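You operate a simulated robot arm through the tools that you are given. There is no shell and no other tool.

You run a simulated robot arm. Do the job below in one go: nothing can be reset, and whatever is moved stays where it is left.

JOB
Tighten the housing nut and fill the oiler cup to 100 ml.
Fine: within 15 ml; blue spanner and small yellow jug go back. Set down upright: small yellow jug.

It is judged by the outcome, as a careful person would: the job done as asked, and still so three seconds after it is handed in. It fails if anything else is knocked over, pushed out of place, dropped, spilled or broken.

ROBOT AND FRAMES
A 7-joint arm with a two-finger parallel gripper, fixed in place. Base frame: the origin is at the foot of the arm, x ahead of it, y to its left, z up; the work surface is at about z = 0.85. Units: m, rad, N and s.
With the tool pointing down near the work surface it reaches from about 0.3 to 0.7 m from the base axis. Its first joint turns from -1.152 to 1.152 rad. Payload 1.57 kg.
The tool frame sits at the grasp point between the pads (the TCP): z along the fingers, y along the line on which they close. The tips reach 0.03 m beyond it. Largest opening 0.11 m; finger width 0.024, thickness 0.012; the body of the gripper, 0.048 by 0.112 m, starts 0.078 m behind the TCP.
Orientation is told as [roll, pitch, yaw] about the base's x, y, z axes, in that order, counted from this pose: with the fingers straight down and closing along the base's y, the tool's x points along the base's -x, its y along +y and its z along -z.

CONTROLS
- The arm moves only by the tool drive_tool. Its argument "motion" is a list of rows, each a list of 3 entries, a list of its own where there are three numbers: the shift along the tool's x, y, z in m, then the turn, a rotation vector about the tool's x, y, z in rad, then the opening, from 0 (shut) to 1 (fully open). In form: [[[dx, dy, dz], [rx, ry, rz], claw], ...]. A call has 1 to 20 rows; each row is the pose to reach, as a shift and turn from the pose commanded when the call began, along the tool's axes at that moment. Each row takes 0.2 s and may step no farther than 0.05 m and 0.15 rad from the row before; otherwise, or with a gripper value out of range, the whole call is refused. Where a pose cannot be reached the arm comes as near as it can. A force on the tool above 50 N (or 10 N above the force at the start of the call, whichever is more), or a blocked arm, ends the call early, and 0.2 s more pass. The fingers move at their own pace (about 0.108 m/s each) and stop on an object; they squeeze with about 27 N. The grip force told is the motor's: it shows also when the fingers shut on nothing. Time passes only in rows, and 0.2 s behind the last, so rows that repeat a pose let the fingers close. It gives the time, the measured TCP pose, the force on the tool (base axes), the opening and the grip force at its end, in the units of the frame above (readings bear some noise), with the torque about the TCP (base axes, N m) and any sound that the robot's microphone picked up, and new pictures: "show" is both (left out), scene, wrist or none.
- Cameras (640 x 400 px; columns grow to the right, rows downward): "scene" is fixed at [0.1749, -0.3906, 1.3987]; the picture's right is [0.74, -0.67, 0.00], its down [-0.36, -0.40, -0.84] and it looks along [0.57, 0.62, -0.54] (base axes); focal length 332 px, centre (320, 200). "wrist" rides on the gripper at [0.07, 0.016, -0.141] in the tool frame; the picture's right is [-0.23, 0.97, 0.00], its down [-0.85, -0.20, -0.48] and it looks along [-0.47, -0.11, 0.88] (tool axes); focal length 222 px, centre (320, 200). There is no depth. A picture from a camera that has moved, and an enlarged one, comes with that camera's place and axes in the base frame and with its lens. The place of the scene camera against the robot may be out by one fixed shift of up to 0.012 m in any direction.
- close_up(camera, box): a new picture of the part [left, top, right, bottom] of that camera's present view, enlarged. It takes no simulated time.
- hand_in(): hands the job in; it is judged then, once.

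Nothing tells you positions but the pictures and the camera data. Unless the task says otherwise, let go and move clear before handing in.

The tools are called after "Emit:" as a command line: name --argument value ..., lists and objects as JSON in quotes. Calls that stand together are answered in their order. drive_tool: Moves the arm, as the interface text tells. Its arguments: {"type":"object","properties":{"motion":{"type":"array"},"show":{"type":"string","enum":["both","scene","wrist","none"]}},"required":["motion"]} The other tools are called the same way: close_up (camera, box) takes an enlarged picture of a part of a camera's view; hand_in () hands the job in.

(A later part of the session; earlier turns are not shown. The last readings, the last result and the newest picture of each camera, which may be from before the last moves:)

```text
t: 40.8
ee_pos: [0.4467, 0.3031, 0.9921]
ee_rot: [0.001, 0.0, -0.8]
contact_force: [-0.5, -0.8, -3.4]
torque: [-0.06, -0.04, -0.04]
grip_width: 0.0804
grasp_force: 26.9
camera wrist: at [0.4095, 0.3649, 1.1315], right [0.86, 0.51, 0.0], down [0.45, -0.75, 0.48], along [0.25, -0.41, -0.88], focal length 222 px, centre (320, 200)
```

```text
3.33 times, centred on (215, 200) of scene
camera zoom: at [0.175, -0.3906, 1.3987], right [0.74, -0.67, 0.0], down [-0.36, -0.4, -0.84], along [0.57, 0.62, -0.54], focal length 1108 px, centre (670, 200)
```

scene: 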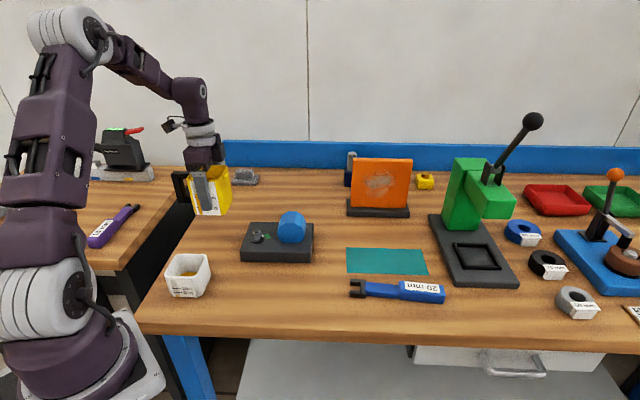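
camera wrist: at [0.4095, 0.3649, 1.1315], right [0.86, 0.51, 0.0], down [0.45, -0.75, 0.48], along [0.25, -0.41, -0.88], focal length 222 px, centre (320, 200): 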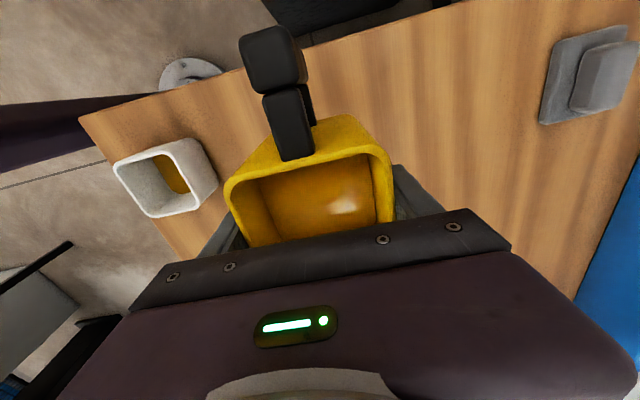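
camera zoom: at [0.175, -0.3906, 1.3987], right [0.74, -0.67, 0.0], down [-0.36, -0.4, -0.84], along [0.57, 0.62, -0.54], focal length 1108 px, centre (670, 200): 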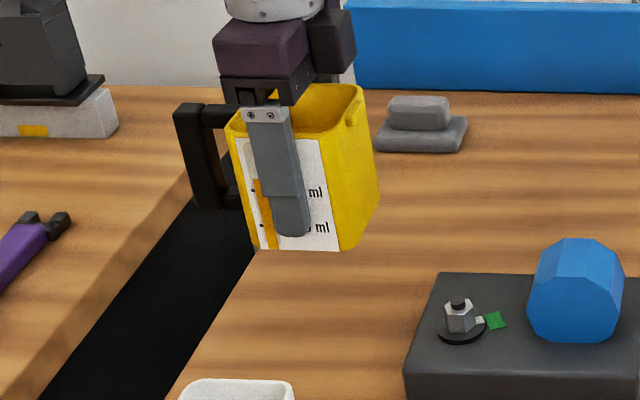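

The jug is lifted and level, and weighs roughly 3.5–4 N. I'll carry it to the pouring position beside the cup, spout toward the cup, staying high.

Emit:
drive_tool --motion '[[[0.0117, -0.0255, 0], [0, 0, 0], 0], [[0.0235, -0.0509, 0], [0, 0, 0], 0], [[0.0352, -0.0764, 0], [0, 0, 0], 0], [[0.047, -0.1019, 0], [0, 0, 0], 0], [[0.0587, -0.1274, 0], [0, 0, 0], 0], [[0.0705, -0.1528, 0], [0, 0, 0], 0], [[0.0822, -0.1783, 0], [0, 0, 0], 0], [[0.0822, -0.1783, 0], [0, 0, 0], 0]]' --show "both"

Emit:
close_up --camera "scene" --box '[110, 200, 250, 310]'

```text
t: 42.6
ee_pos: [0.2608, 0.2374, 0.9906]
ee_rot: [-0.001, 0.001, -0.802]
contact_force: [0.0, -0.1, -2.5]
torque: [-0.03, -0.03, 0.0]
grip_width: 0.0802
grasp_force: 27.3
camera wrist: at [0.2236, 0.299, 1.1317], right [0.86, 0.51, 0.0], down [0.45, -0.75, 0.48], along [0.25, -0.41, -0.88], focal length 222 px, centre (320, 200)
```

scene: 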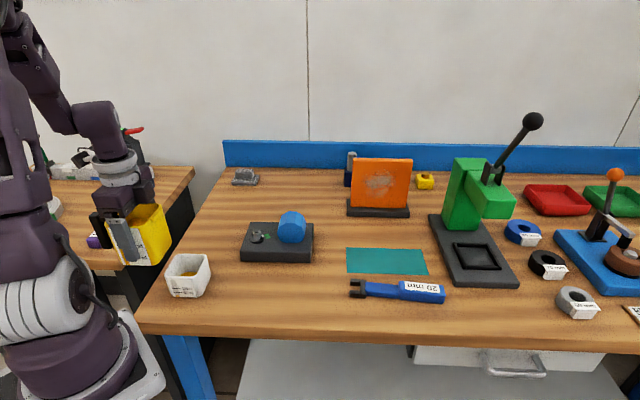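
wrist: 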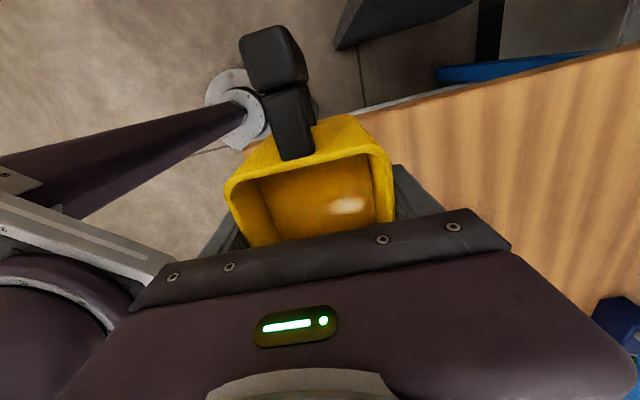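

```text
3.64 times, centred on (180, 255) of scene
camera zoom: at [0.1749, -0.3906, 1.3987], right [0.74, -0.67, 0.0], down [-0.36, -0.4, -0.84], along [0.57, 0.62, -0.54], focal length 1209 px, centre (829, 0)
```

zoom: 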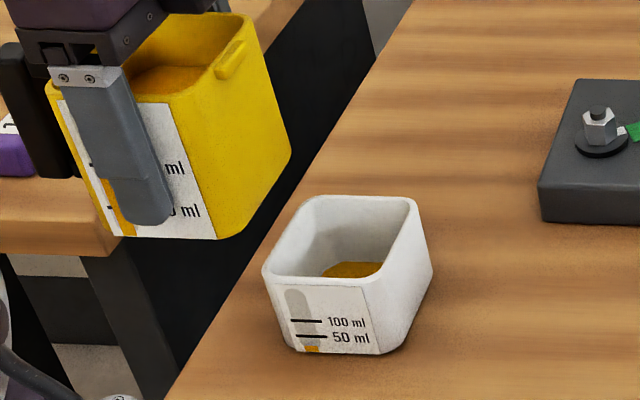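

The jug's spout line passes through the cup centre at about (0.313, 0.187). I'll first tilt it 20° toward the spout here to verify the tilt direction and the arm's freedom; nothing should pour yet.

Emit:
drive_tool --motion '[[[0, 0, 0], [0, 0.09, 0], 0], [[0, 0, 0], [0, 0.18, 0], 0], [[0, 0, 0], [0, 0.27, 0], 0], [[0, 0, 0], [0, 0.35, 0], 0], [[0, 0, 0], [0, 0.35, 0], 0]]' --show "both"

Emit:
close_up --camera "scene" --box '[110, 190, 250, 310]'

```text
t: 43.8
ee_pos: [0.2609, 0.2387, 0.9903]
ee_rot: [0.002, 0.35, -0.801]
contact_force: [-0.1, 1.1, -3.0]
torque: [-0.06, -0.02, -0.01]
grip_width: 0.08
grasp_force: 26.4
camera wrist: at [0.261, 0.2615, 1.1468], right [0.85, 0.52, -0.08], down [0.53, -0.83, 0.16], along [0.02, -0.17, -0.98], focal length 222 px, centre (320, 200)
```

scene: 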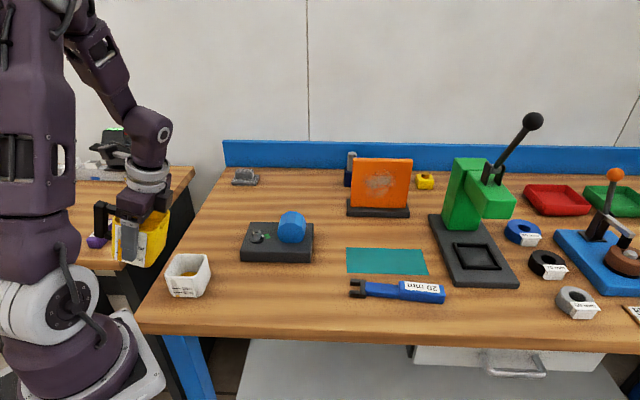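
wrist: 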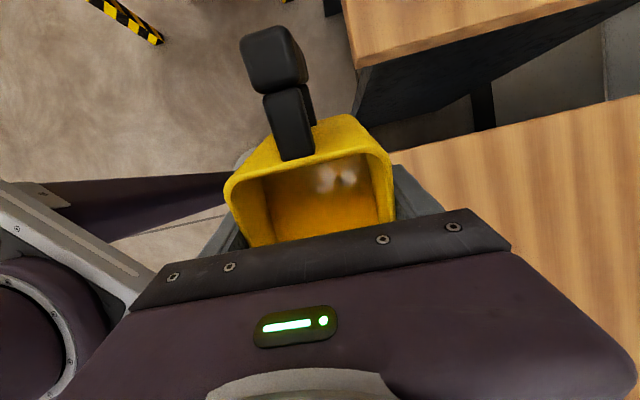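

```text
3.33 times, centred on (180, 250) of scene
camera zoom: at [0.1749, -0.3906, 1.3987], right [0.74, -0.67, 0.0], down [-0.36, -0.4, -0.84], along [0.57, 0.62, -0.54], focal length 1108 px, centre (787, 33)
```

zoom: 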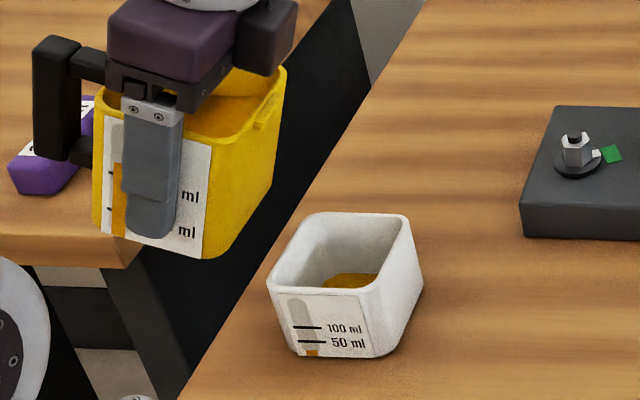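

The tilt goes the right way: the spout dips toward the cup and the handle rises. I'll lower to pouring height and increase the tilt to about 33°, still below the expected pouring angle.

Emit:
drive_tool --motion '[[[-0.0062, 0, 0.0169], [0, 0, 0], 0], [[-0.0127, 0, 0.0347], [0, 0, 0], 0], [[-0.0127, 0, 0.0347], [0, 0.08, 0], 0], [[-0.0127, 0, 0.0347], [0, 0.16, 0], 0], [[-0.0127, 0, 0.0347], [0, 0.23, 0], 0], [[-0.0127, 0, 0.0347], [0, 0.23, 0], 0]]' --show "both"

Emit:
close_up --camera "scene" --box '[110, 190, 250, 310]'

```text
t: 45.2
ee_pos: [0.2615, 0.238, 0.9533]
ee_rot: [-0.003, 0.581, -0.8]
contact_force: [-0.2, -0.8, -4.0]
torque: [-0.05, -0.05, 0.02]
grip_width: 0.0799
grasp_force: 26.6
camera wrist: at [0.2861, 0.2358, 1.1095], right [0.83, 0.54, -0.12], down [0.54, -0.84, -0.07], along [-0.14, -0.01, -0.99], focal length 222 px, centre (320, 200)
```

scene: 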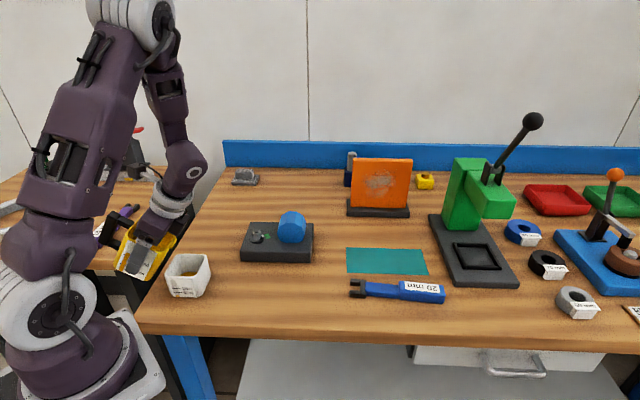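
wrist: 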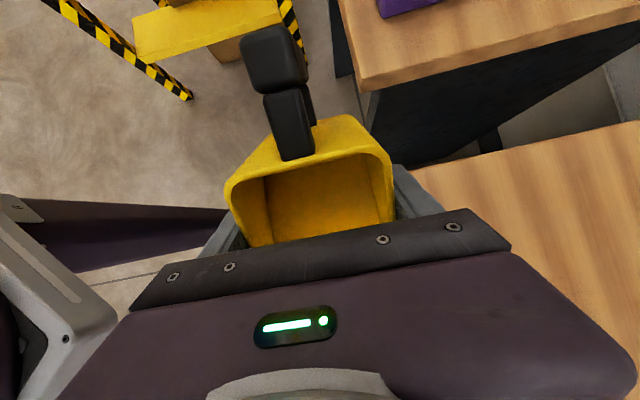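

```text
3.33 times, centred on (180, 250) of scene
camera zoom: at [0.1749, -0.3906, 1.3987], right [0.74, -0.67, 0.0], down [-0.36, -0.4, -0.84], along [0.57, 0.62, -0.54], focal length 1108 px, centre (787, 33)
```

zoom: 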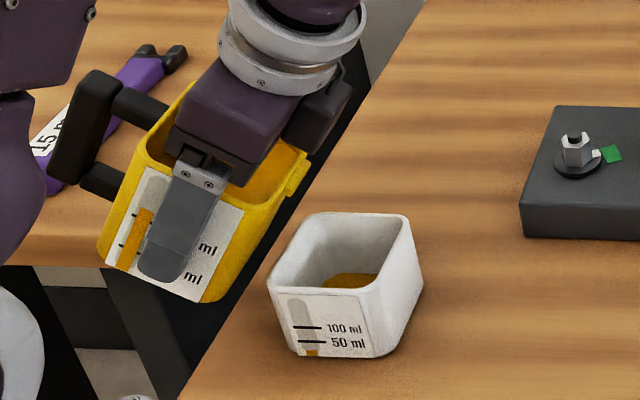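

The tilt is 33°, with the spout about 1 cm short of the cup centre and above the rim. I'll now raise the tilt in small steps and read the cup gauge after each one.

Emit:
drive_tool --motion '[[[0, 0, 0], [0, 0.04, 0], 0], [[0, 0, 0], [0, 0.08, 0], 0], [[0, 0, 0], [0, 0.08, 0], 0]]' --show "none"

Emit:
close_up --camera "scene" --box '[120, 200, 230, 305]'

Emit:
close_up --camera "scene" --box '[160, 265, 200, 305]'

```text
t: 46.0
ee_pos: [0.2618, 0.2379, 0.9545]
ee_rot: [0.0, 0.661, -0.8]
contact_force: [0.0, 0.6, -3.7]
torque: [-0.04, -0.05, 0.0]
grip_width: 0.08
grasp_force: 26.9
```

```text
3.81 times, centred on (175, 252) of scene
camera zoom: at [0.1749, -0.3906, 1.3987], right [0.74, -0.67, 0.0], down [-0.36, -0.4, -0.84], along [0.57, 0.62, -0.54], focal length 1267 px, centre (872, 0)
```

zoom: 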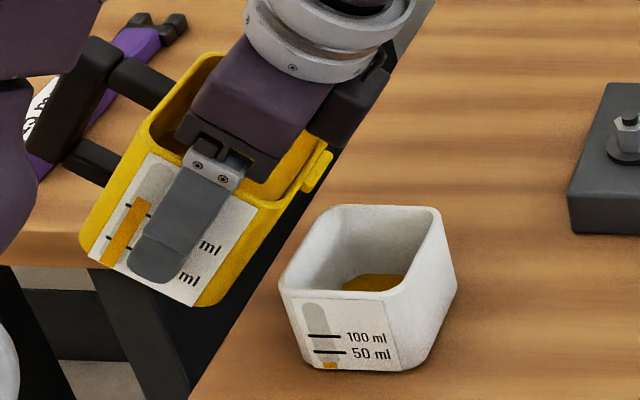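

```text
10.00 times, centred on (180, 285) of scene
camera zoom: at [0.1749, -0.3906, 1.3987], right [0.74, -0.67, 0.0], down [-0.36, -0.4, -0.84], along [0.57, 0.62, -0.54], focal length 3325 px, centre (1720, -650)
```

zoom: 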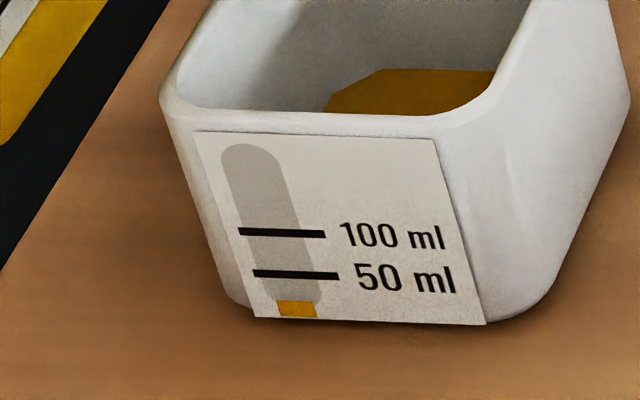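

The cup gauge reads about 16 ml and nothing has poured yet at 38°. I'll continue in small steps.

Emit:
drive_tool --motion '[[[0, 0, 0], [0, 0.025, 0], 0], [[0, 0, 0], [0, 0.05, 0], 0], [[0, 0, 0], [0, 0.05, 0], 0]]' --show "none"

Emit:
close_up --camera "scene" --box '[120, 200, 230, 305]'

Emit:
close_up --camera "scene" --box '[160, 265, 200, 305]'

```text
t: 46.8
ee_pos: [0.2626, 0.2378, 0.9535]
ee_rot: [0.001, 0.71, -0.801]
contact_force: [0.2, 0.4, -3.9]
torque: [-0.06, -0.04, 0.02]
grip_width: 0.0802
grasp_force: 27.1
```

```text
3.81 times, centred on (175, 252) of scene
camera zoom: at [0.1749, -0.3906, 1.3987], right [0.74, -0.67, 0.0], down [-0.36, -0.4, -0.84], along [0.57, 0.62, -0.54], focal length 1267 px, centre (872, 0)
```

zoom: 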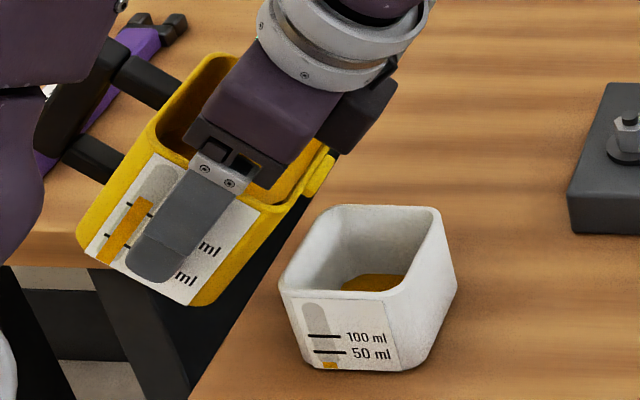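

```text
10.00 times, centred on (180, 285) of scene
camera zoom: at [0.1749, -0.3906, 1.3987], right [0.74, -0.67, 0.0], down [-0.36, -0.4, -0.84], along [0.57, 0.62, -0.54], focal length 3325 px, centre (1720, -650)
```

zoom: 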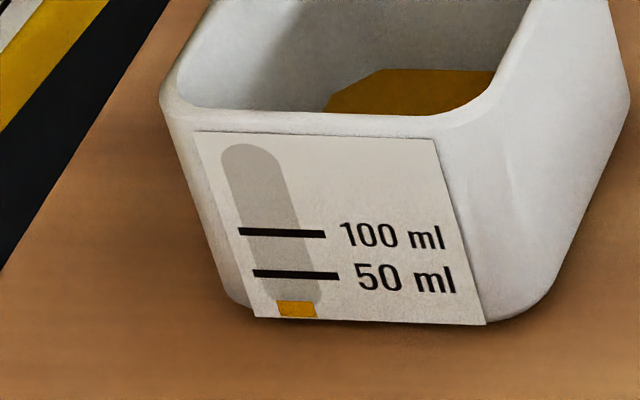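

Nothing yet at 40.7°. Next step.

Emit:
drive_tool --motion '[[[0, 0, 0], [0, 0.02, 0], 0], [[0, 0, 0], [0, 0.04, 0], 0], [[0, 0, 0], [0, 0.04, 0], 0]]' --show "none"

Emit:
close_up --camera "scene" --box '[120, 200, 230, 305]'

Emit:
close_up --camera "scene" --box '[160, 265, 200, 305]'

```text
t: 47.6
ee_pos: [0.2607, 0.238, 0.9546]
ee_rot: [0.0, 0.751, -0.801]
contact_force: [0.2, 0.8, -3.1]
torque: [-0.01, -0.03, -0.01]
grip_width: 0.0796
grasp_force: 26.9
```

```text
3.81 times, centred on (175, 252) of scene
camera zoom: at [0.1749, -0.3906, 1.3987], right [0.74, -0.67, 0.0], down [-0.36, -0.4, -0.84], along [0.57, 0.62, -0.54], focal length 1267 px, centre (872, 0)
```

zoom: 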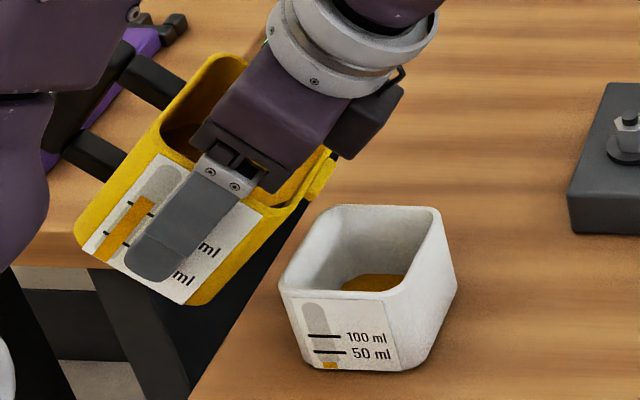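

```text
10.00 times, centred on (180, 285) of scene
camera zoom: at [0.1749, -0.3906, 1.3987], right [0.74, -0.67, 0.0], down [-0.36, -0.4, -0.84], along [0.57, 0.62, -0.54], focal length 3325 px, centre (1720, -650)
```

zoom: 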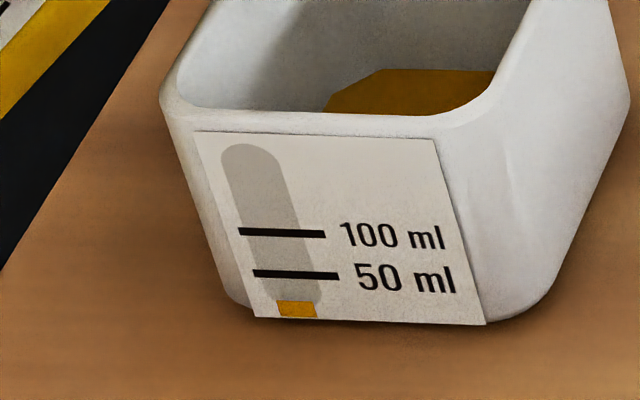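

Still dry at 43°. Next small step.

Emit:
drive_tool --motion '[[[0, 0, 0], [0, 0.02, 0], 0], [[0, 0, 0], [0, 0.04, 0], 0], [[0, 0, 0], [0, 0.04, 0], 0]]' --show "none"

Emit:
close_up --camera "scene" --box '[120, 200, 230, 305]'

Emit:
close_up --camera "scene" --box '[160, 265, 200, 305]'

```text
t: 48.4
ee_pos: [0.2603, 0.2391, 0.9537]
ee_rot: [0.001, 0.79, -0.801]
contact_force: [-0.5, 0.1, -3.5]
torque: [-0.05, -0.03, 0.0]
grip_width: 0.0801
grasp_force: 27.2
```

```text
3.81 times, centred on (175, 252) of scene
camera zoom: at [0.1749, -0.3906, 1.3987], right [0.74, -0.67, 0.0], down [-0.36, -0.4, -0.84], along [0.57, 0.62, -0.54], focal length 1267 px, centre (872, 0)
```

zoom: 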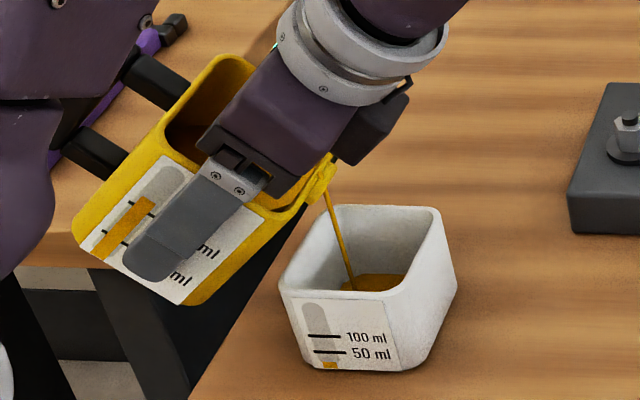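

```text
10.00 times, centred on (180, 285) of scene
camera zoom: at [0.1749, -0.3906, 1.3987], right [0.74, -0.67, 0.0], down [-0.36, -0.4, -0.84], along [0.57, 0.62, -0.54], focal length 3325 px, centre (1720, -650)
```

zoom: 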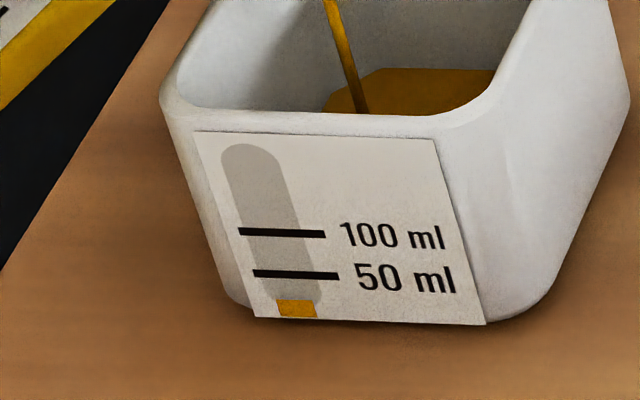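

A thin stream is now falling inside the cup. I'll hold this tilt briefly and measure the rate.

Emit:
drive_tool --motion '[[[0, 0, 0], [0, 0, 0], 0], [[0, 0, 0], [0, 0, 0], 0], [[0, 0, 0], [0, 0, 0], 0], [[0, 0, 0], [0, 0, 0], 0]]' --show "none"

Emit:
close_up --camera "scene" --box '[120, 200, 230, 305]'

Emit:
close_up --camera "scene" --box '[160, 265, 200, 305]'

```text
t: 49.4
ee_pos: [0.2607, 0.2378, 0.9545]
ee_rot: [0.001, 0.79, -0.801]
contact_force: [0.7, -0.1, -3.5]
torque: [-0.06, -0.04, -0.02]
grip_width: 0.0797
grasp_force: 26.7
```

```text
3.81 times, centred on (175, 252) of scene
camera zoom: at [0.1749, -0.3906, 1.3987], right [0.74, -0.67, 0.0], down [-0.36, -0.4, -0.84], along [0.57, 0.62, -0.54], focal length 1267 px, centre (872, 0)
```

zoom: 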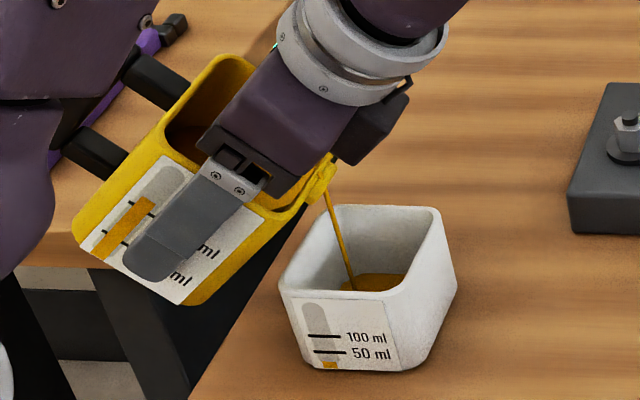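

```text
10.00 times, centred on (180, 285) of scene
camera zoom: at [0.1749, -0.3906, 1.3987], right [0.74, -0.67, 0.0], down [-0.36, -0.4, -0.84], along [0.57, 0.62, -0.54], focal length 3325 px, centre (1720, -650)
```

zoom: 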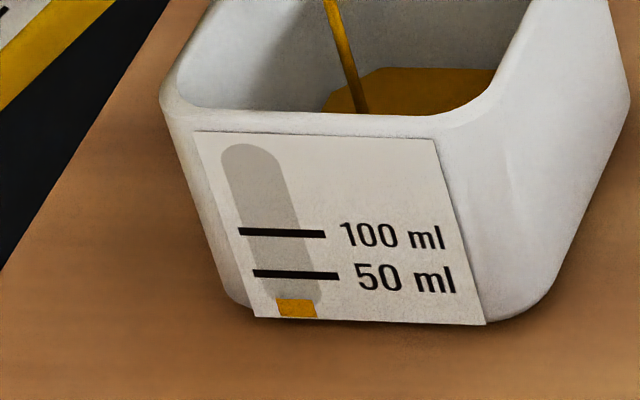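

The rate is slow, perhaps 3 ml/s. I'll tilt 2° more and hold.

Emit:
drive_tool --motion '[[[0, 0, 0], [0, 0.02, 0], 0], [[0, 0, 0], [0, 0.04, 0], 0], [[0, 0, 0], [0, 0.04, 0], 0], [[0, 0, 0], [0, 0.04, 0], 0], [[0, 0, 0], [0, 0.04, 0], 0]]' --show "none"

Emit:
close_up --camera "scene" --box '[120, 200, 230, 305]'

Emit:
close_up --camera "scene" --box '[160, 265, 200, 305]'

```text
t: 50.6
ee_pos: [0.261, 0.238, 0.9545]
ee_rot: [0.002, 0.829, -0.8]
contact_force: [0.3, 0.4, -3.3]
torque: [-0.03, -0.05, 0.01]
grip_width: 0.08
grasp_force: 27.4
```

```text
3.81 times, centred on (175, 252) of scene
camera zoom: at [0.1749, -0.3906, 1.3987], right [0.74, -0.67, 0.0], down [-0.36, -0.4, -0.84], along [0.57, 0.62, -0.54], focal length 1267 px, centre (872, 0)
```

zoom: 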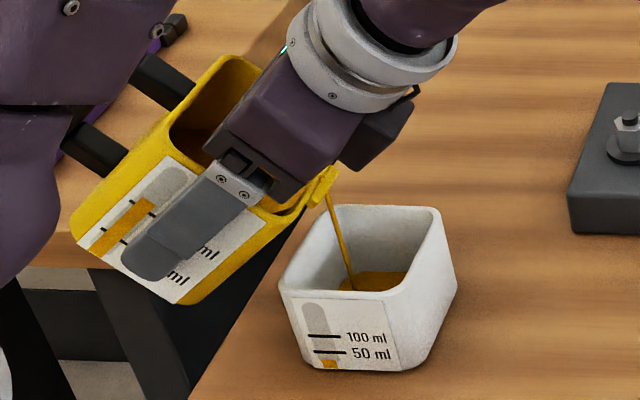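

```text
10.00 times, centred on (180, 285) of scene
camera zoom: at [0.1749, -0.3906, 1.3987], right [0.74, -0.67, 0.0], down [-0.36, -0.4, -0.84], along [0.57, 0.62, -0.54], focal length 3325 px, centre (1720, -650)
```

zoom: 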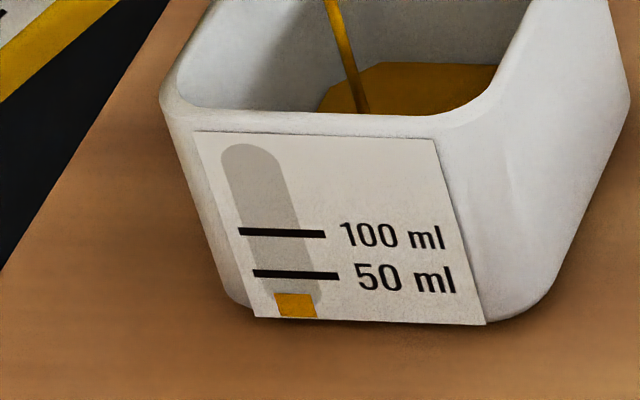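

The cup is at about 26 ml. I'll increase the tilt 2° more and hold a little longer.

Emit:
drive_tool --motion '[[[0, 0, 0], [0, 0.02, 0], 0], [[0, 0, 0], [0, 0.04, 0], 0], [[0, 0, 0], [0, 0.04, 0], 0], [[0, 0, 0], [0, 0.04, 0], 0], [[0, 0, 0], [0, 0.04, 0], 0], [[0, 0, 0], [0, 0.04, 0], 0], [[0, 0, 0], [0, 0.04, 0], 0]]' --show "none"

Emit:
close_up --camera "scene" --box '[120, 200, 230, 305]'

Emit:
close_up --camera "scene" --box '[160, 265, 200, 305]'

```text
t: 52.2
ee_pos: [0.2616, 0.238, 0.9543]
ee_rot: [0.001, 0.87, -0.801]
contact_force: [-0.2, 0.3, -3.3]
torque: [-0.03, -0.05, 0.0]
grip_width: 0.0796
grasp_force: 26.8
```

```text
3.81 times, centred on (175, 252) of scene
camera zoom: at [0.1749, -0.3906, 1.3987], right [0.74, -0.67, 0.0], down [-0.36, -0.4, -0.84], along [0.57, 0.62, -0.54], focal length 1267 px, centre (872, 0)
```

zoom: 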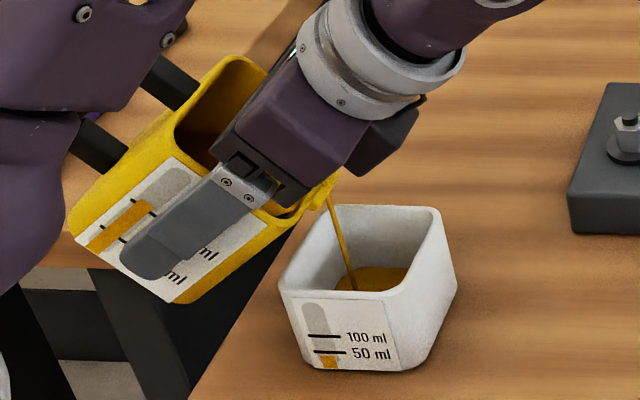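

```text
10.00 times, centred on (180, 285) of scene
camera zoom: at [0.1749, -0.3906, 1.3987], right [0.74, -0.67, 0.0], down [-0.36, -0.4, -0.84], along [0.57, 0.62, -0.54], focal length 3325 px, centre (1720, -650)
```

zoom: 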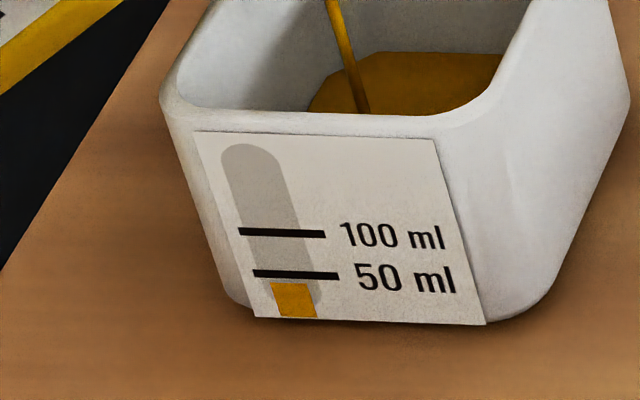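

The cup is at about 39 ml. I'll hold at this tilt for another 1.4 s.

Emit:
drive_tool --motion '[[[0, 0, 0], [0, 0.02, 0], 0], [[0, 0, 0], [0, 0.03, 0], 0], [[0, 0, 0], [0, 0.03, 0], 0], [[0, 0, 0], [0, 0.03, 0], 0], [[0, 0, 0], [0, 0.03, 0], 0], [[0, 0, 0], [0, 0.03, 0], 0]]' --show "none"

Emit:
close_up --camera "scene" --box '[120, 200, 230, 305]'

Emit:
close_up --camera "scene" --box '[160, 265, 200, 305]'

```text
t: 53.6
ee_pos: [0.2616, 0.2374, 0.9546]
ee_rot: [-0.001, 0.898, -0.801]
contact_force: [0.0, 0.0, -4.0]
torque: [-0.03, -0.03, 0.02]
grip_width: 0.0804
grasp_force: 26.9
```

```text
3.81 times, centred on (175, 252) of scene
camera zoom: at [0.1749, -0.3906, 1.3987], right [0.74, -0.67, 0.0], down [-0.36, -0.4, -0.84], along [0.57, 0.62, -0.54], focal length 1267 px, centre (872, 0)
```

zoom: 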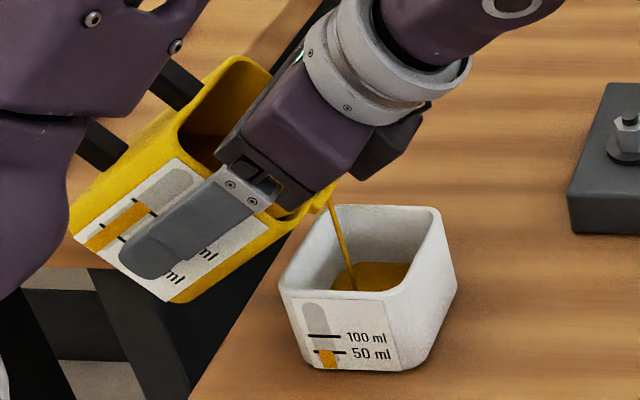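

```text
10.00 times, centred on (180, 285) of scene
camera zoom: at [0.1749, -0.3906, 1.3987], right [0.74, -0.67, 0.0], down [-0.36, -0.4, -0.84], along [0.57, 0.62, -0.54], focal length 3325 px, centre (1720, -650)
```

zoom: 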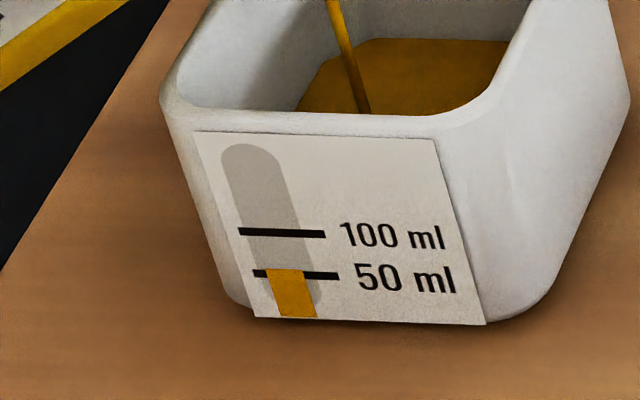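

The cup is at about 56 ml, rising about 12 ml/s. I'll tilt 1° more and hold about 1.2 s, then re-read.

Emit:
drive_tool --motion '[[[0, 0, 0], [0, 0.02, 0], 0], [[0, 0, 0], [0, 0.02, 0], 0], [[0, 0, 0], [0, 0.02, 0], 0], [[0, 0, 0], [0, 0.02, 0], 0], [[0, 0, 0], [0, 0.02, 0], 0]]' --show "none"

Emit:
close_up --camera "scene" --box '[160, 265, 200, 305]'

Emit:
close_up --camera "scene" --box '[100, 180, 230, 305]'

```text
t: 54.8
ee_pos: [0.2611, 0.2377, 0.9545]
ee_rot: [0.0, 0.921, -0.802]
contact_force: [0.5, -0.9, -3.8]
torque: [-0.04, -0.01, 0.04]
grip_width: 0.0798
grasp_force: 26.7
```

```text
10.00 times, centred on (180, 285) of scene
camera zoom: at [0.1749, -0.3906, 1.3987], right [0.74, -0.67, 0.0], down [-0.36, -0.4, -0.84], along [0.57, 0.62, -0.54], focal length 3325 px, centre (1720, -650)
```

zoom: 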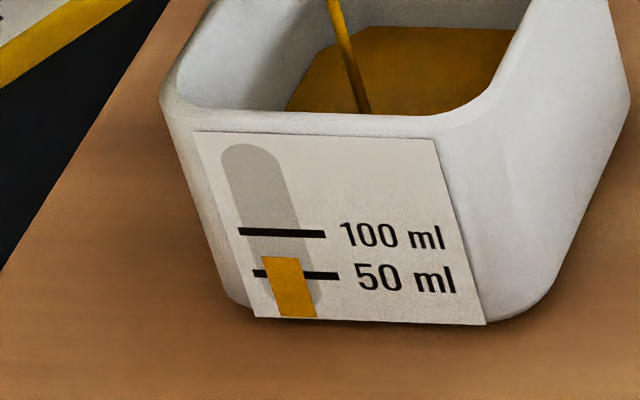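

```text
3.20 times, centred on (165, 242) of scene
camera zoom: at [0.1749, -0.3906, 1.3987], right [0.74, -0.67, 0.0], down [-0.36, -0.4, -0.84], along [0.57, 0.62, -0.54], focal length 1064 px, centre (816, 64)
```

zoom: 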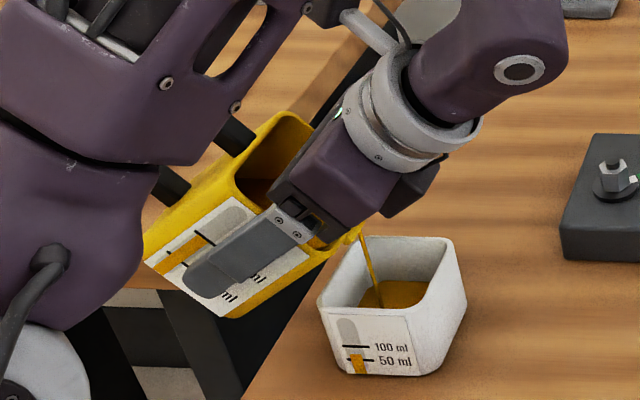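

The cup is at about 71 ml. I'll hold about 1.2 s more at this tilt.

Emit:
drive_tool --motion '[[[0, 0, 0], [0, 0, 0], 0], [[0, 0, 0], [0, 0, 0], 0], [[0, 0, 0], [0, 0, 0], 0], [[0, 0, 0], [0, 0, 0], 0], [[0, 0, 0], [0, 0, 0], 0]]' --show "none"

Emit:
close_up --camera "scene" --box '[160, 265, 200, 305]'

```text
t: 56.0
ee_pos: [0.261, 0.2372, 0.9549]
ee_rot: [0.001, 0.92, -0.801]
contact_force: [0.4, -0.5, -4.1]
torque: [-0.02, -0.04, 0.01]
grip_width: 0.0801
grasp_force: 27.4
```

```text
10.00 times, centred on (180, 285) of scene
camera zoom: at [0.1749, -0.3906, 1.3987], right [0.74, -0.67, 0.0], down [-0.36, -0.4, -0.84], along [0.57, 0.62, -0.54], focal length 3325 px, centre (1720, -650)
```

zoom: 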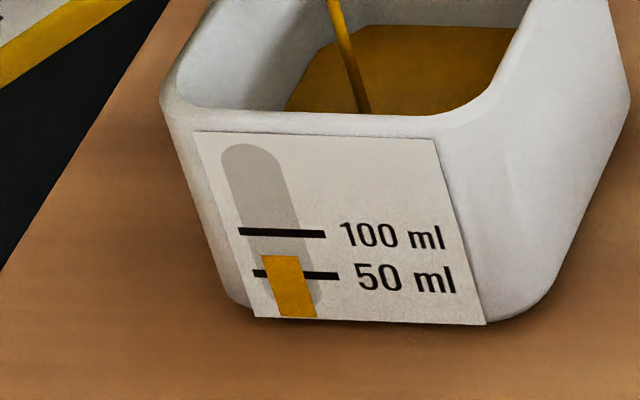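

The flow has nearly settled at this tilt, with about 73 ml in the cup. I'll tilt about 1° more and hold.

Emit:
drive_tool --motion '[[[0, 0, 0], [0, 0.02, 0], 0], [[0, 0, 0], [0, 0.02, 0], 0], [[0, 0, 0], [0, 0.02, 0], 0], [[0, 0, 0], [0, 0.02, 0], 0]]' --show "none"

Emit:
close_up --camera "scene" --box '[160, 265, 200, 305]'

```text
t: 57.0
ee_pos: [0.2599, 0.2381, 0.9541]
ee_rot: [-0.001, 0.938, -0.801]
contact_force: [-0.3, 0.1, -3.0]
torque: [0.0, -0.05, 0.02]
grip_width: 0.08
grasp_force: 27.3
```

```text
10.00 times, centred on (180, 285) of scene
camera zoom: at [0.1749, -0.3906, 1.3987], right [0.74, -0.67, 0.0], down [-0.36, -0.4, -0.84], along [0.57, 0.62, -0.54], focal length 3325 px, centre (1720, -650)
```

zoom: 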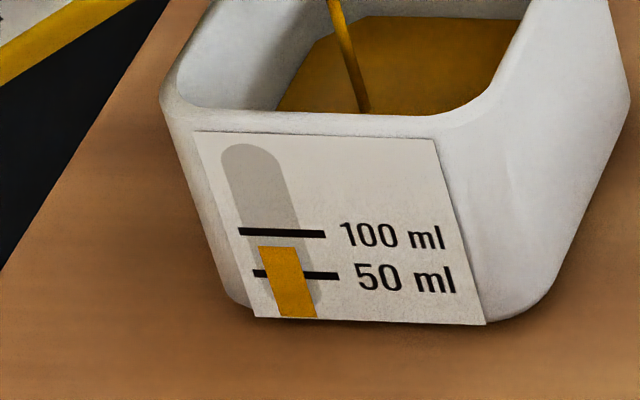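

The cup is at about 84 ml. One more small step of about 1°, then re-read.

Emit:
drive_tool --motion '[[[0, 0, 0], [0, 0.015, 0], 0], [[0, 0, 0], [0, 0.015, 0], 0], [[0, 0, 0], [0, 0.015, 0], 0]]' --show "none"

Emit:
close_up --camera "scene" --box '[160, 265, 200, 305]'

```text
t: 57.8
ee_pos: [0.2614, 0.2382, 0.9549]
ee_rot: [0.0, 0.955, -0.801]
contact_force: [-0.8, -0.5, -3.6]
torque: [-0.02, 0.0, 0.01]
grip_width: 0.0798
grasp_force: 26.6
```

```text
10.00 times, centred on (180, 285) of scene
camera zoom: at [0.1749, -0.3906, 1.3987], right [0.74, -0.67, 0.0], down [-0.36, -0.4, -0.84], along [0.57, 0.62, -0.54], focal length 3325 px, centre (1720, -650)
```

zoom: 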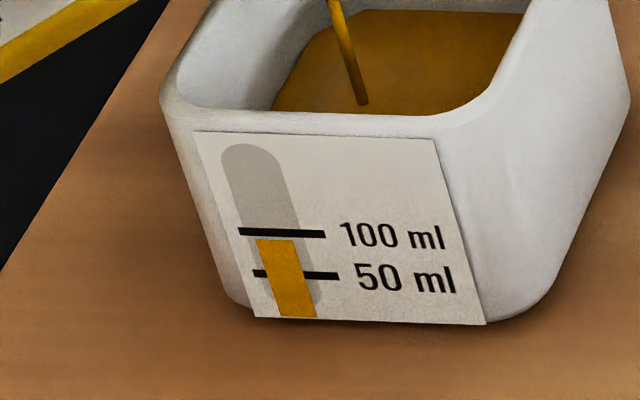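

The cup is at about 93 ml with a little still falling. I'll tilt back now to stop the flow.

Emit:
drive_tool --motion '[[[0, 0, 0], [0, -0.1, 0], 0], [[0, 0, 0], [0, -0.22, 0], 0], [[0, 0, 0], [0, -0.34, 0], 0], [[0, 0, 0], [0, -0.46, 0], 0], [[0, 0, 0], [0, -0.46, 0], 0]]' --show "both"

Emit:
close_up --camera "scene" --box '[160, 265, 200, 305]'

Emit:
close_up --camera "scene" --box '[100, 180, 230, 305]'

```text
t: 59.0
ee_pos: [0.2611, 0.2379, 0.9531]
ee_rot: [-0.001, 0.494, -0.801]
contact_force: [-0.1, 0.0, -3.0]
torque: [-0.02, -0.04, 0.0]
grip_width: 0.0797
grasp_force: 27.3
camera wrist: at [0.2766, 0.2453, 1.1106], right [0.84, 0.53, -0.11], down [0.54, -0.84, 0.02], along [-0.08, -0.07, -0.99], focal length 222 px, centre (320, 200)
```

scene: 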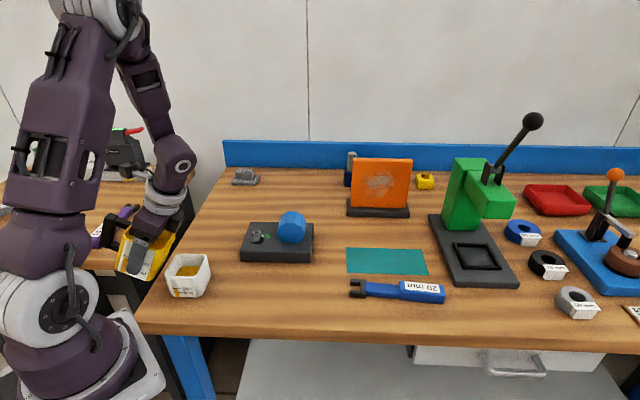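
wrist: 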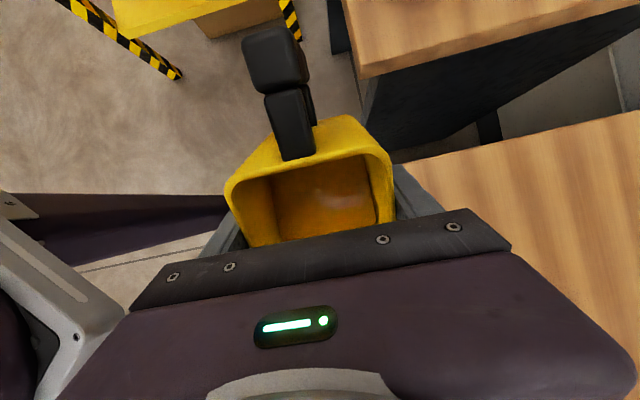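

```text
10.00 times, centred on (180, 285) of scene
camera zoom: at [0.1749, -0.3906, 1.3987], right [0.74, -0.67, 0.0], down [-0.36, -0.4, -0.84], along [0.57, 0.62, -0.54], focal length 3325 px, centre (1720, -650)
```

zoom: 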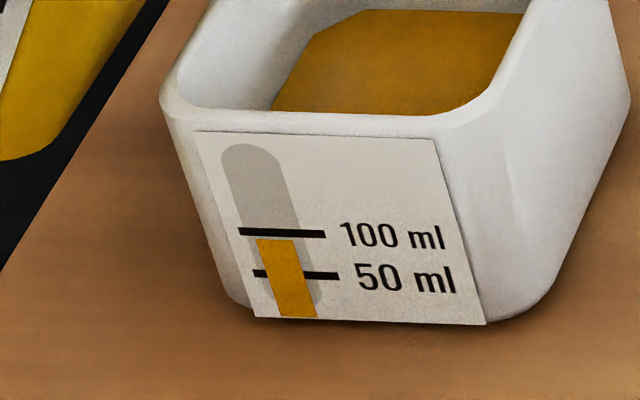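

```text
3.20 times, centred on (165, 242) of scene
camera zoom: at [0.1749, -0.3906, 1.3987], right [0.74, -0.67, 0.0], down [-0.36, -0.4, -0.84], along [0.57, 0.62, -0.54], focal length 1064 px, centre (816, 64)
```

zoom: 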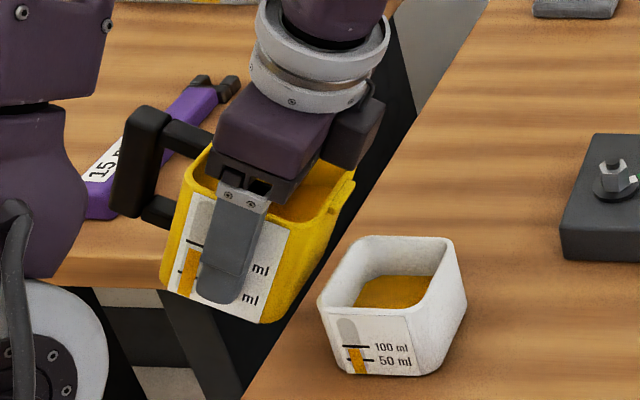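

The flow has stopped. I'll zoom in closely on the gauge for an accurate reading.

Emit:
close_up --camera "scene" --box '[172, 284, 196, 299]'

```text
16.00 times, centred on (184, 292) of scene
camera zoom: at [0.1749, -0.3906, 1.3987], right [0.74, -0.67, 0.0], down [-0.36, -0.4, -0.84], along [0.57, 0.62, -0.54], focal length 5320 px, centre (2496, -1264)
```

zoom: 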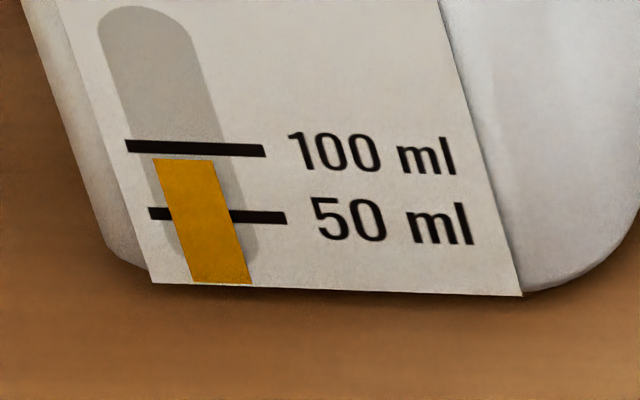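

The gauge reads about 91 ml, inside tolerance but a little low. I'll tilt back briefly to the last pouring angle to add a few millilitres.

Emit:
drive_tool --motion '[[[0, 0, 0], [0, 0.12, 0], 0], [[0, 0, 0], [0, 0.24, 0], 0], [[0, 0, 0], [0, 0.34, 0], 0], [[0, 0, 0], [0, 0.42, 0], 0], [[0, 0, 0], [0, 0.46, 0], 0], [[0, 0, 0], [0, 0.462, 0], 0]]' --show "none"

Emit:
close_up --camera "scene" --box '[172, 284, 196, 299]'

Emit:
close_up --camera "scene" --box '[100, 180, 230, 305]'

```text
t: 60.4
ee_pos: [0.2614, 0.2384, 0.9547]
ee_rot: [-0.001, 0.958, -0.801]
contact_force: [-0.1, 0.8, -2.7]
torque: [-0.05, -0.04, 0.0]
grip_width: 0.0798
grasp_force: 26.4
```

```text
16.00 times, centred on (184, 292) of scene
camera zoom: at [0.1749, -0.3906, 1.3987], right [0.74, -0.67, 0.0], down [-0.36, -0.4, -0.84], along [0.57, 0.62, -0.54], focal length 5320 px, centre (2496, -1264)
```

zoom: 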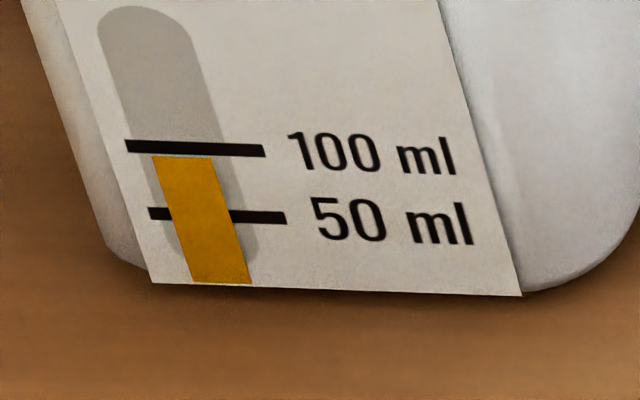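

```text
3.20 times, centred on (165, 242) of scene
camera zoom: at [0.1749, -0.3906, 1.3987], right [0.74, -0.67, 0.0], down [-0.36, -0.4, -0.84], along [0.57, 0.62, -0.54], focal length 1064 px, centre (816, 64)
```

zoom: 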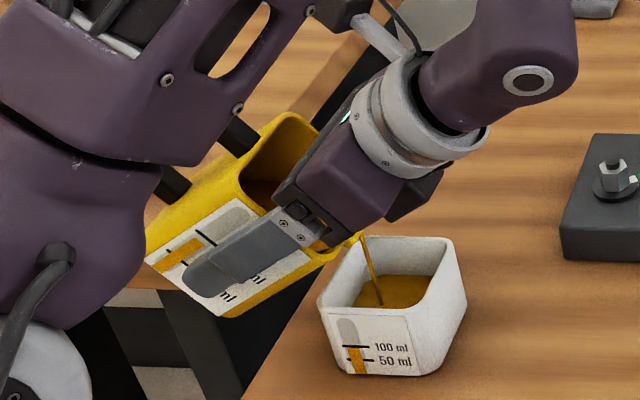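

About 94 ml and still trickling. I'll hold two more rows and then tilt back to stop.

Emit:
drive_tool --motion '[[[0, 0, 0], [0, 0.004, 0], 0], [[0, 0, 0], [0, 0.004, 0], 0], [[0, 0, 0], [0, -0.1, 0], 0], [[0, 0, 0], [0, -0.22, 0], 0], [[0, 0, 0], [0, -0.34, 0], 0], [[0, 0, 0], [0, -0.46, 0], 0], [[0, 0, 0], [0, -0.46, 0], 0]]' --show "none"

Emit:
close_up --camera "scene" --box '[172, 284, 196, 299]'

Emit:
close_up --camera "scene" --box '[100, 180, 230, 305]'

```text
t: 62.0
ee_pos: [0.2622, 0.2375, 0.9541]
ee_rot: [0.0, 0.496, -0.802]
contact_force: [0.3, 0.0, -3.1]
torque: [-0.05, -0.05, 0.0]
grip_width: 0.0798
grasp_force: 26.9
```

```text
16.00 times, centred on (184, 292) of scene
camera zoom: at [0.1749, -0.3906, 1.3987], right [0.74, -0.67, 0.0], down [-0.36, -0.4, -0.84], along [0.57, 0.62, -0.54], focal length 5320 px, centre (2496, -1264)
```

zoom: 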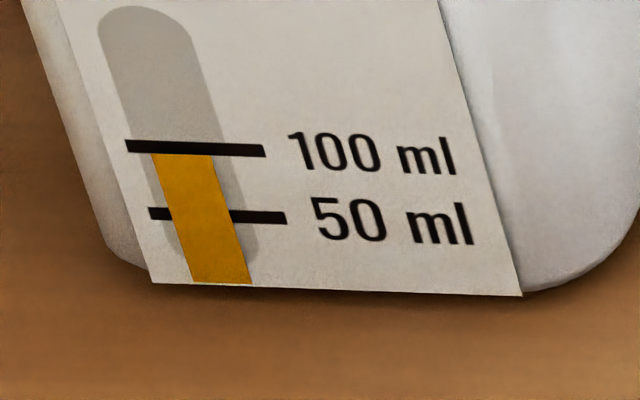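

```text
3.20 times, centred on (165, 242) of scene
camera zoom: at [0.1749, -0.3906, 1.3987], right [0.74, -0.67, 0.0], down [-0.36, -0.4, -0.84], along [0.57, 0.62, -0.54], focal length 1064 px, centre (816, 64)
```

zoom: 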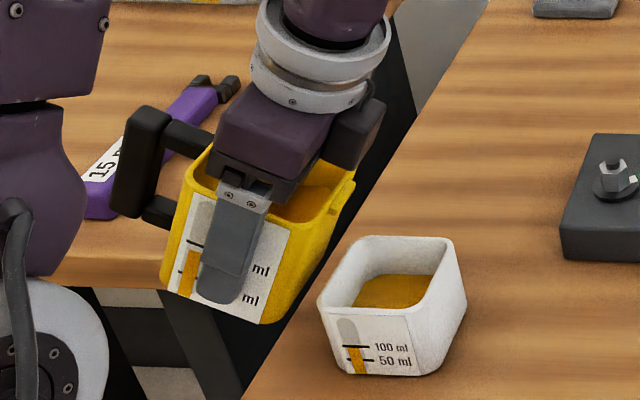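

The cup is at about 96 ml, essentially at the 100 ml mark. I'll raise the jug clear and bring it back upright.

Emit:
drive_tool --motion '[[[0.0095, 0, -0.0176], [0, 0, 0], 0], [[0.0191, 0, -0.0352], [0, 0, 0], 0], [[0.0191, 0, -0.0352], [0, -0.125, 0], 0], [[0.0191, 0, -0.0352], [0, -0.25, 0], 0], [[0.0191, 0, -0.0352], [0, -0.375, 0], 0], [[0.0191, 0, -0.0352], [0, -0.497, 0], 0], [[0.0191, 0, -0.0352], [0, -0.497, 0], 0]]' --show "both"

```text
t: 63.6
ee_pos: [0.2624, 0.2383, 0.9943]
ee_rot: [0.0, -0.003, -0.8]
contact_force: [0.0, 0.8, -3.0]
torque: [-0.05, -0.05, -0.01]
grip_width: 0.0799
grasp_force: 27.6
camera wrist: at [0.2239, 0.2995, 1.1345], right [0.86, 0.52, 0.0], down [0.45, -0.75, 0.48], along [0.25, -0.41, -0.88], focal length 222 px, centre (320, 200)
```

scene: 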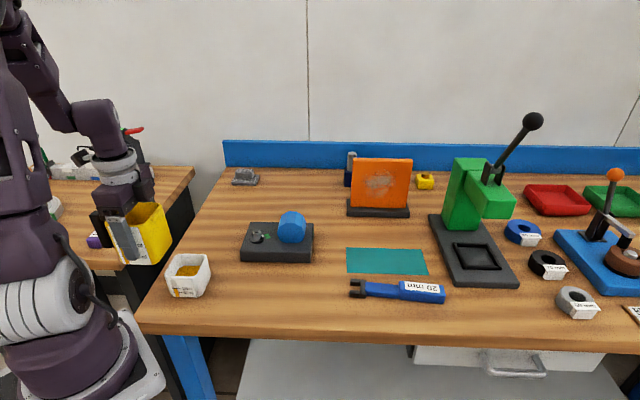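
wrist: 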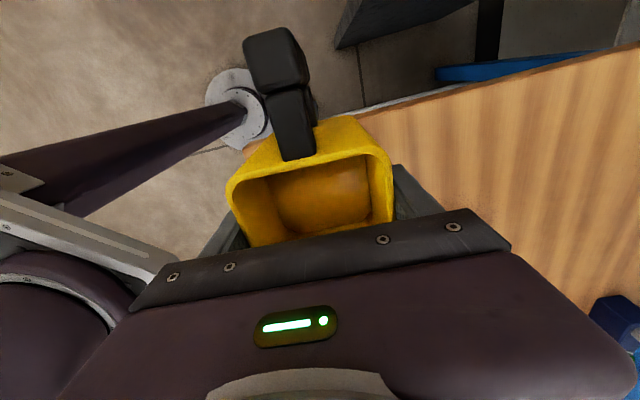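

The jug is upright again and the cup reads right. I'll check that the jug hasn't slipped in the grip before carrying it back.

Emit:
close_up --camera "scene" --box '[80, 180, 220, 300]'

Emit:
close_up --camera "wrist" --box '[200, 0, 440, 260]'

```text
3.33 times, centred on (150, 240) of scene
camera zoom: at [0.1749, -0.3906, 1.3987], right [0.74, -0.67, 0.0], down [-0.36, -0.4, -0.84], along [0.57, 0.62, -0.54], focal length 1108 px, centre (887, 67)
```

zoom: 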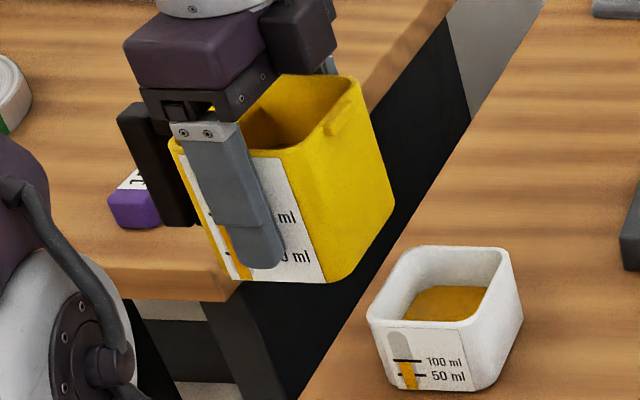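

```text
1.54 times, centred on (320, 130) of wrist
camera zoom: at [0.2239, 0.2995, 1.1345], right [0.86, 0.52, 0.0], down [0.45, -0.75, 0.48], along [0.25, -0.41, -0.88], focal length 342 px, centre (320, 308)
```

zoom: 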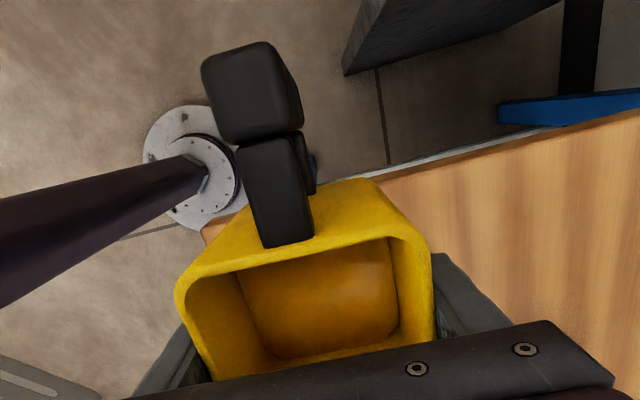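

The jug is where it was in the grip, with no noticeable slip. I'll carry it back above its original spot along the same path.

Emit:
drive_tool --motion '[[[-0.0117, 0.0255, 0], [0, 0, 0], 0], [[-0.0235, 0.0509, 0], [0, 0, 0], 0], [[-0.0352, 0.0764, 0], [0, 0, 0], 0], [[-0.047, 0.1019, 0], [0, 0, 0], 0], [[-0.0587, 0.1274, 0], [0, 0, 0], 0], [[-0.0705, 0.1528, 0], [0, 0, 0], 0], [[-0.0822, 0.1783, 0], [0, 0, 0], 0], [[-0.0822, 0.1783, 0], [0, 0, 0], 0]]' --show "none"

Emit:
close_up --camera "scene" --box '[150, 140, 280, 260]'

```text
t: 65.4
ee_pos: [0.4465, 0.3027, 0.9949]
ee_rot: [0.0, 0.0, -0.802]
contact_force: [0.0, 0.5, -3.3]
torque: [-0.02, -0.04, 0.02]
grip_width: 0.0799
grasp_force: 26.7
```

```text
3.33 times, centred on (215, 200) of scene
camera zoom: at [0.175, -0.3906, 1.3987], right [0.74, -0.67, 0.0], down [-0.36, -0.4, -0.84], along [0.57, 0.62, -0.54], focal length 1108 px, centre (670, 200)
```

zoom: 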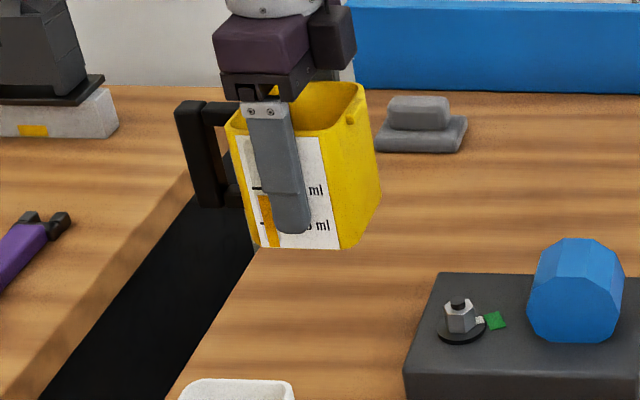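

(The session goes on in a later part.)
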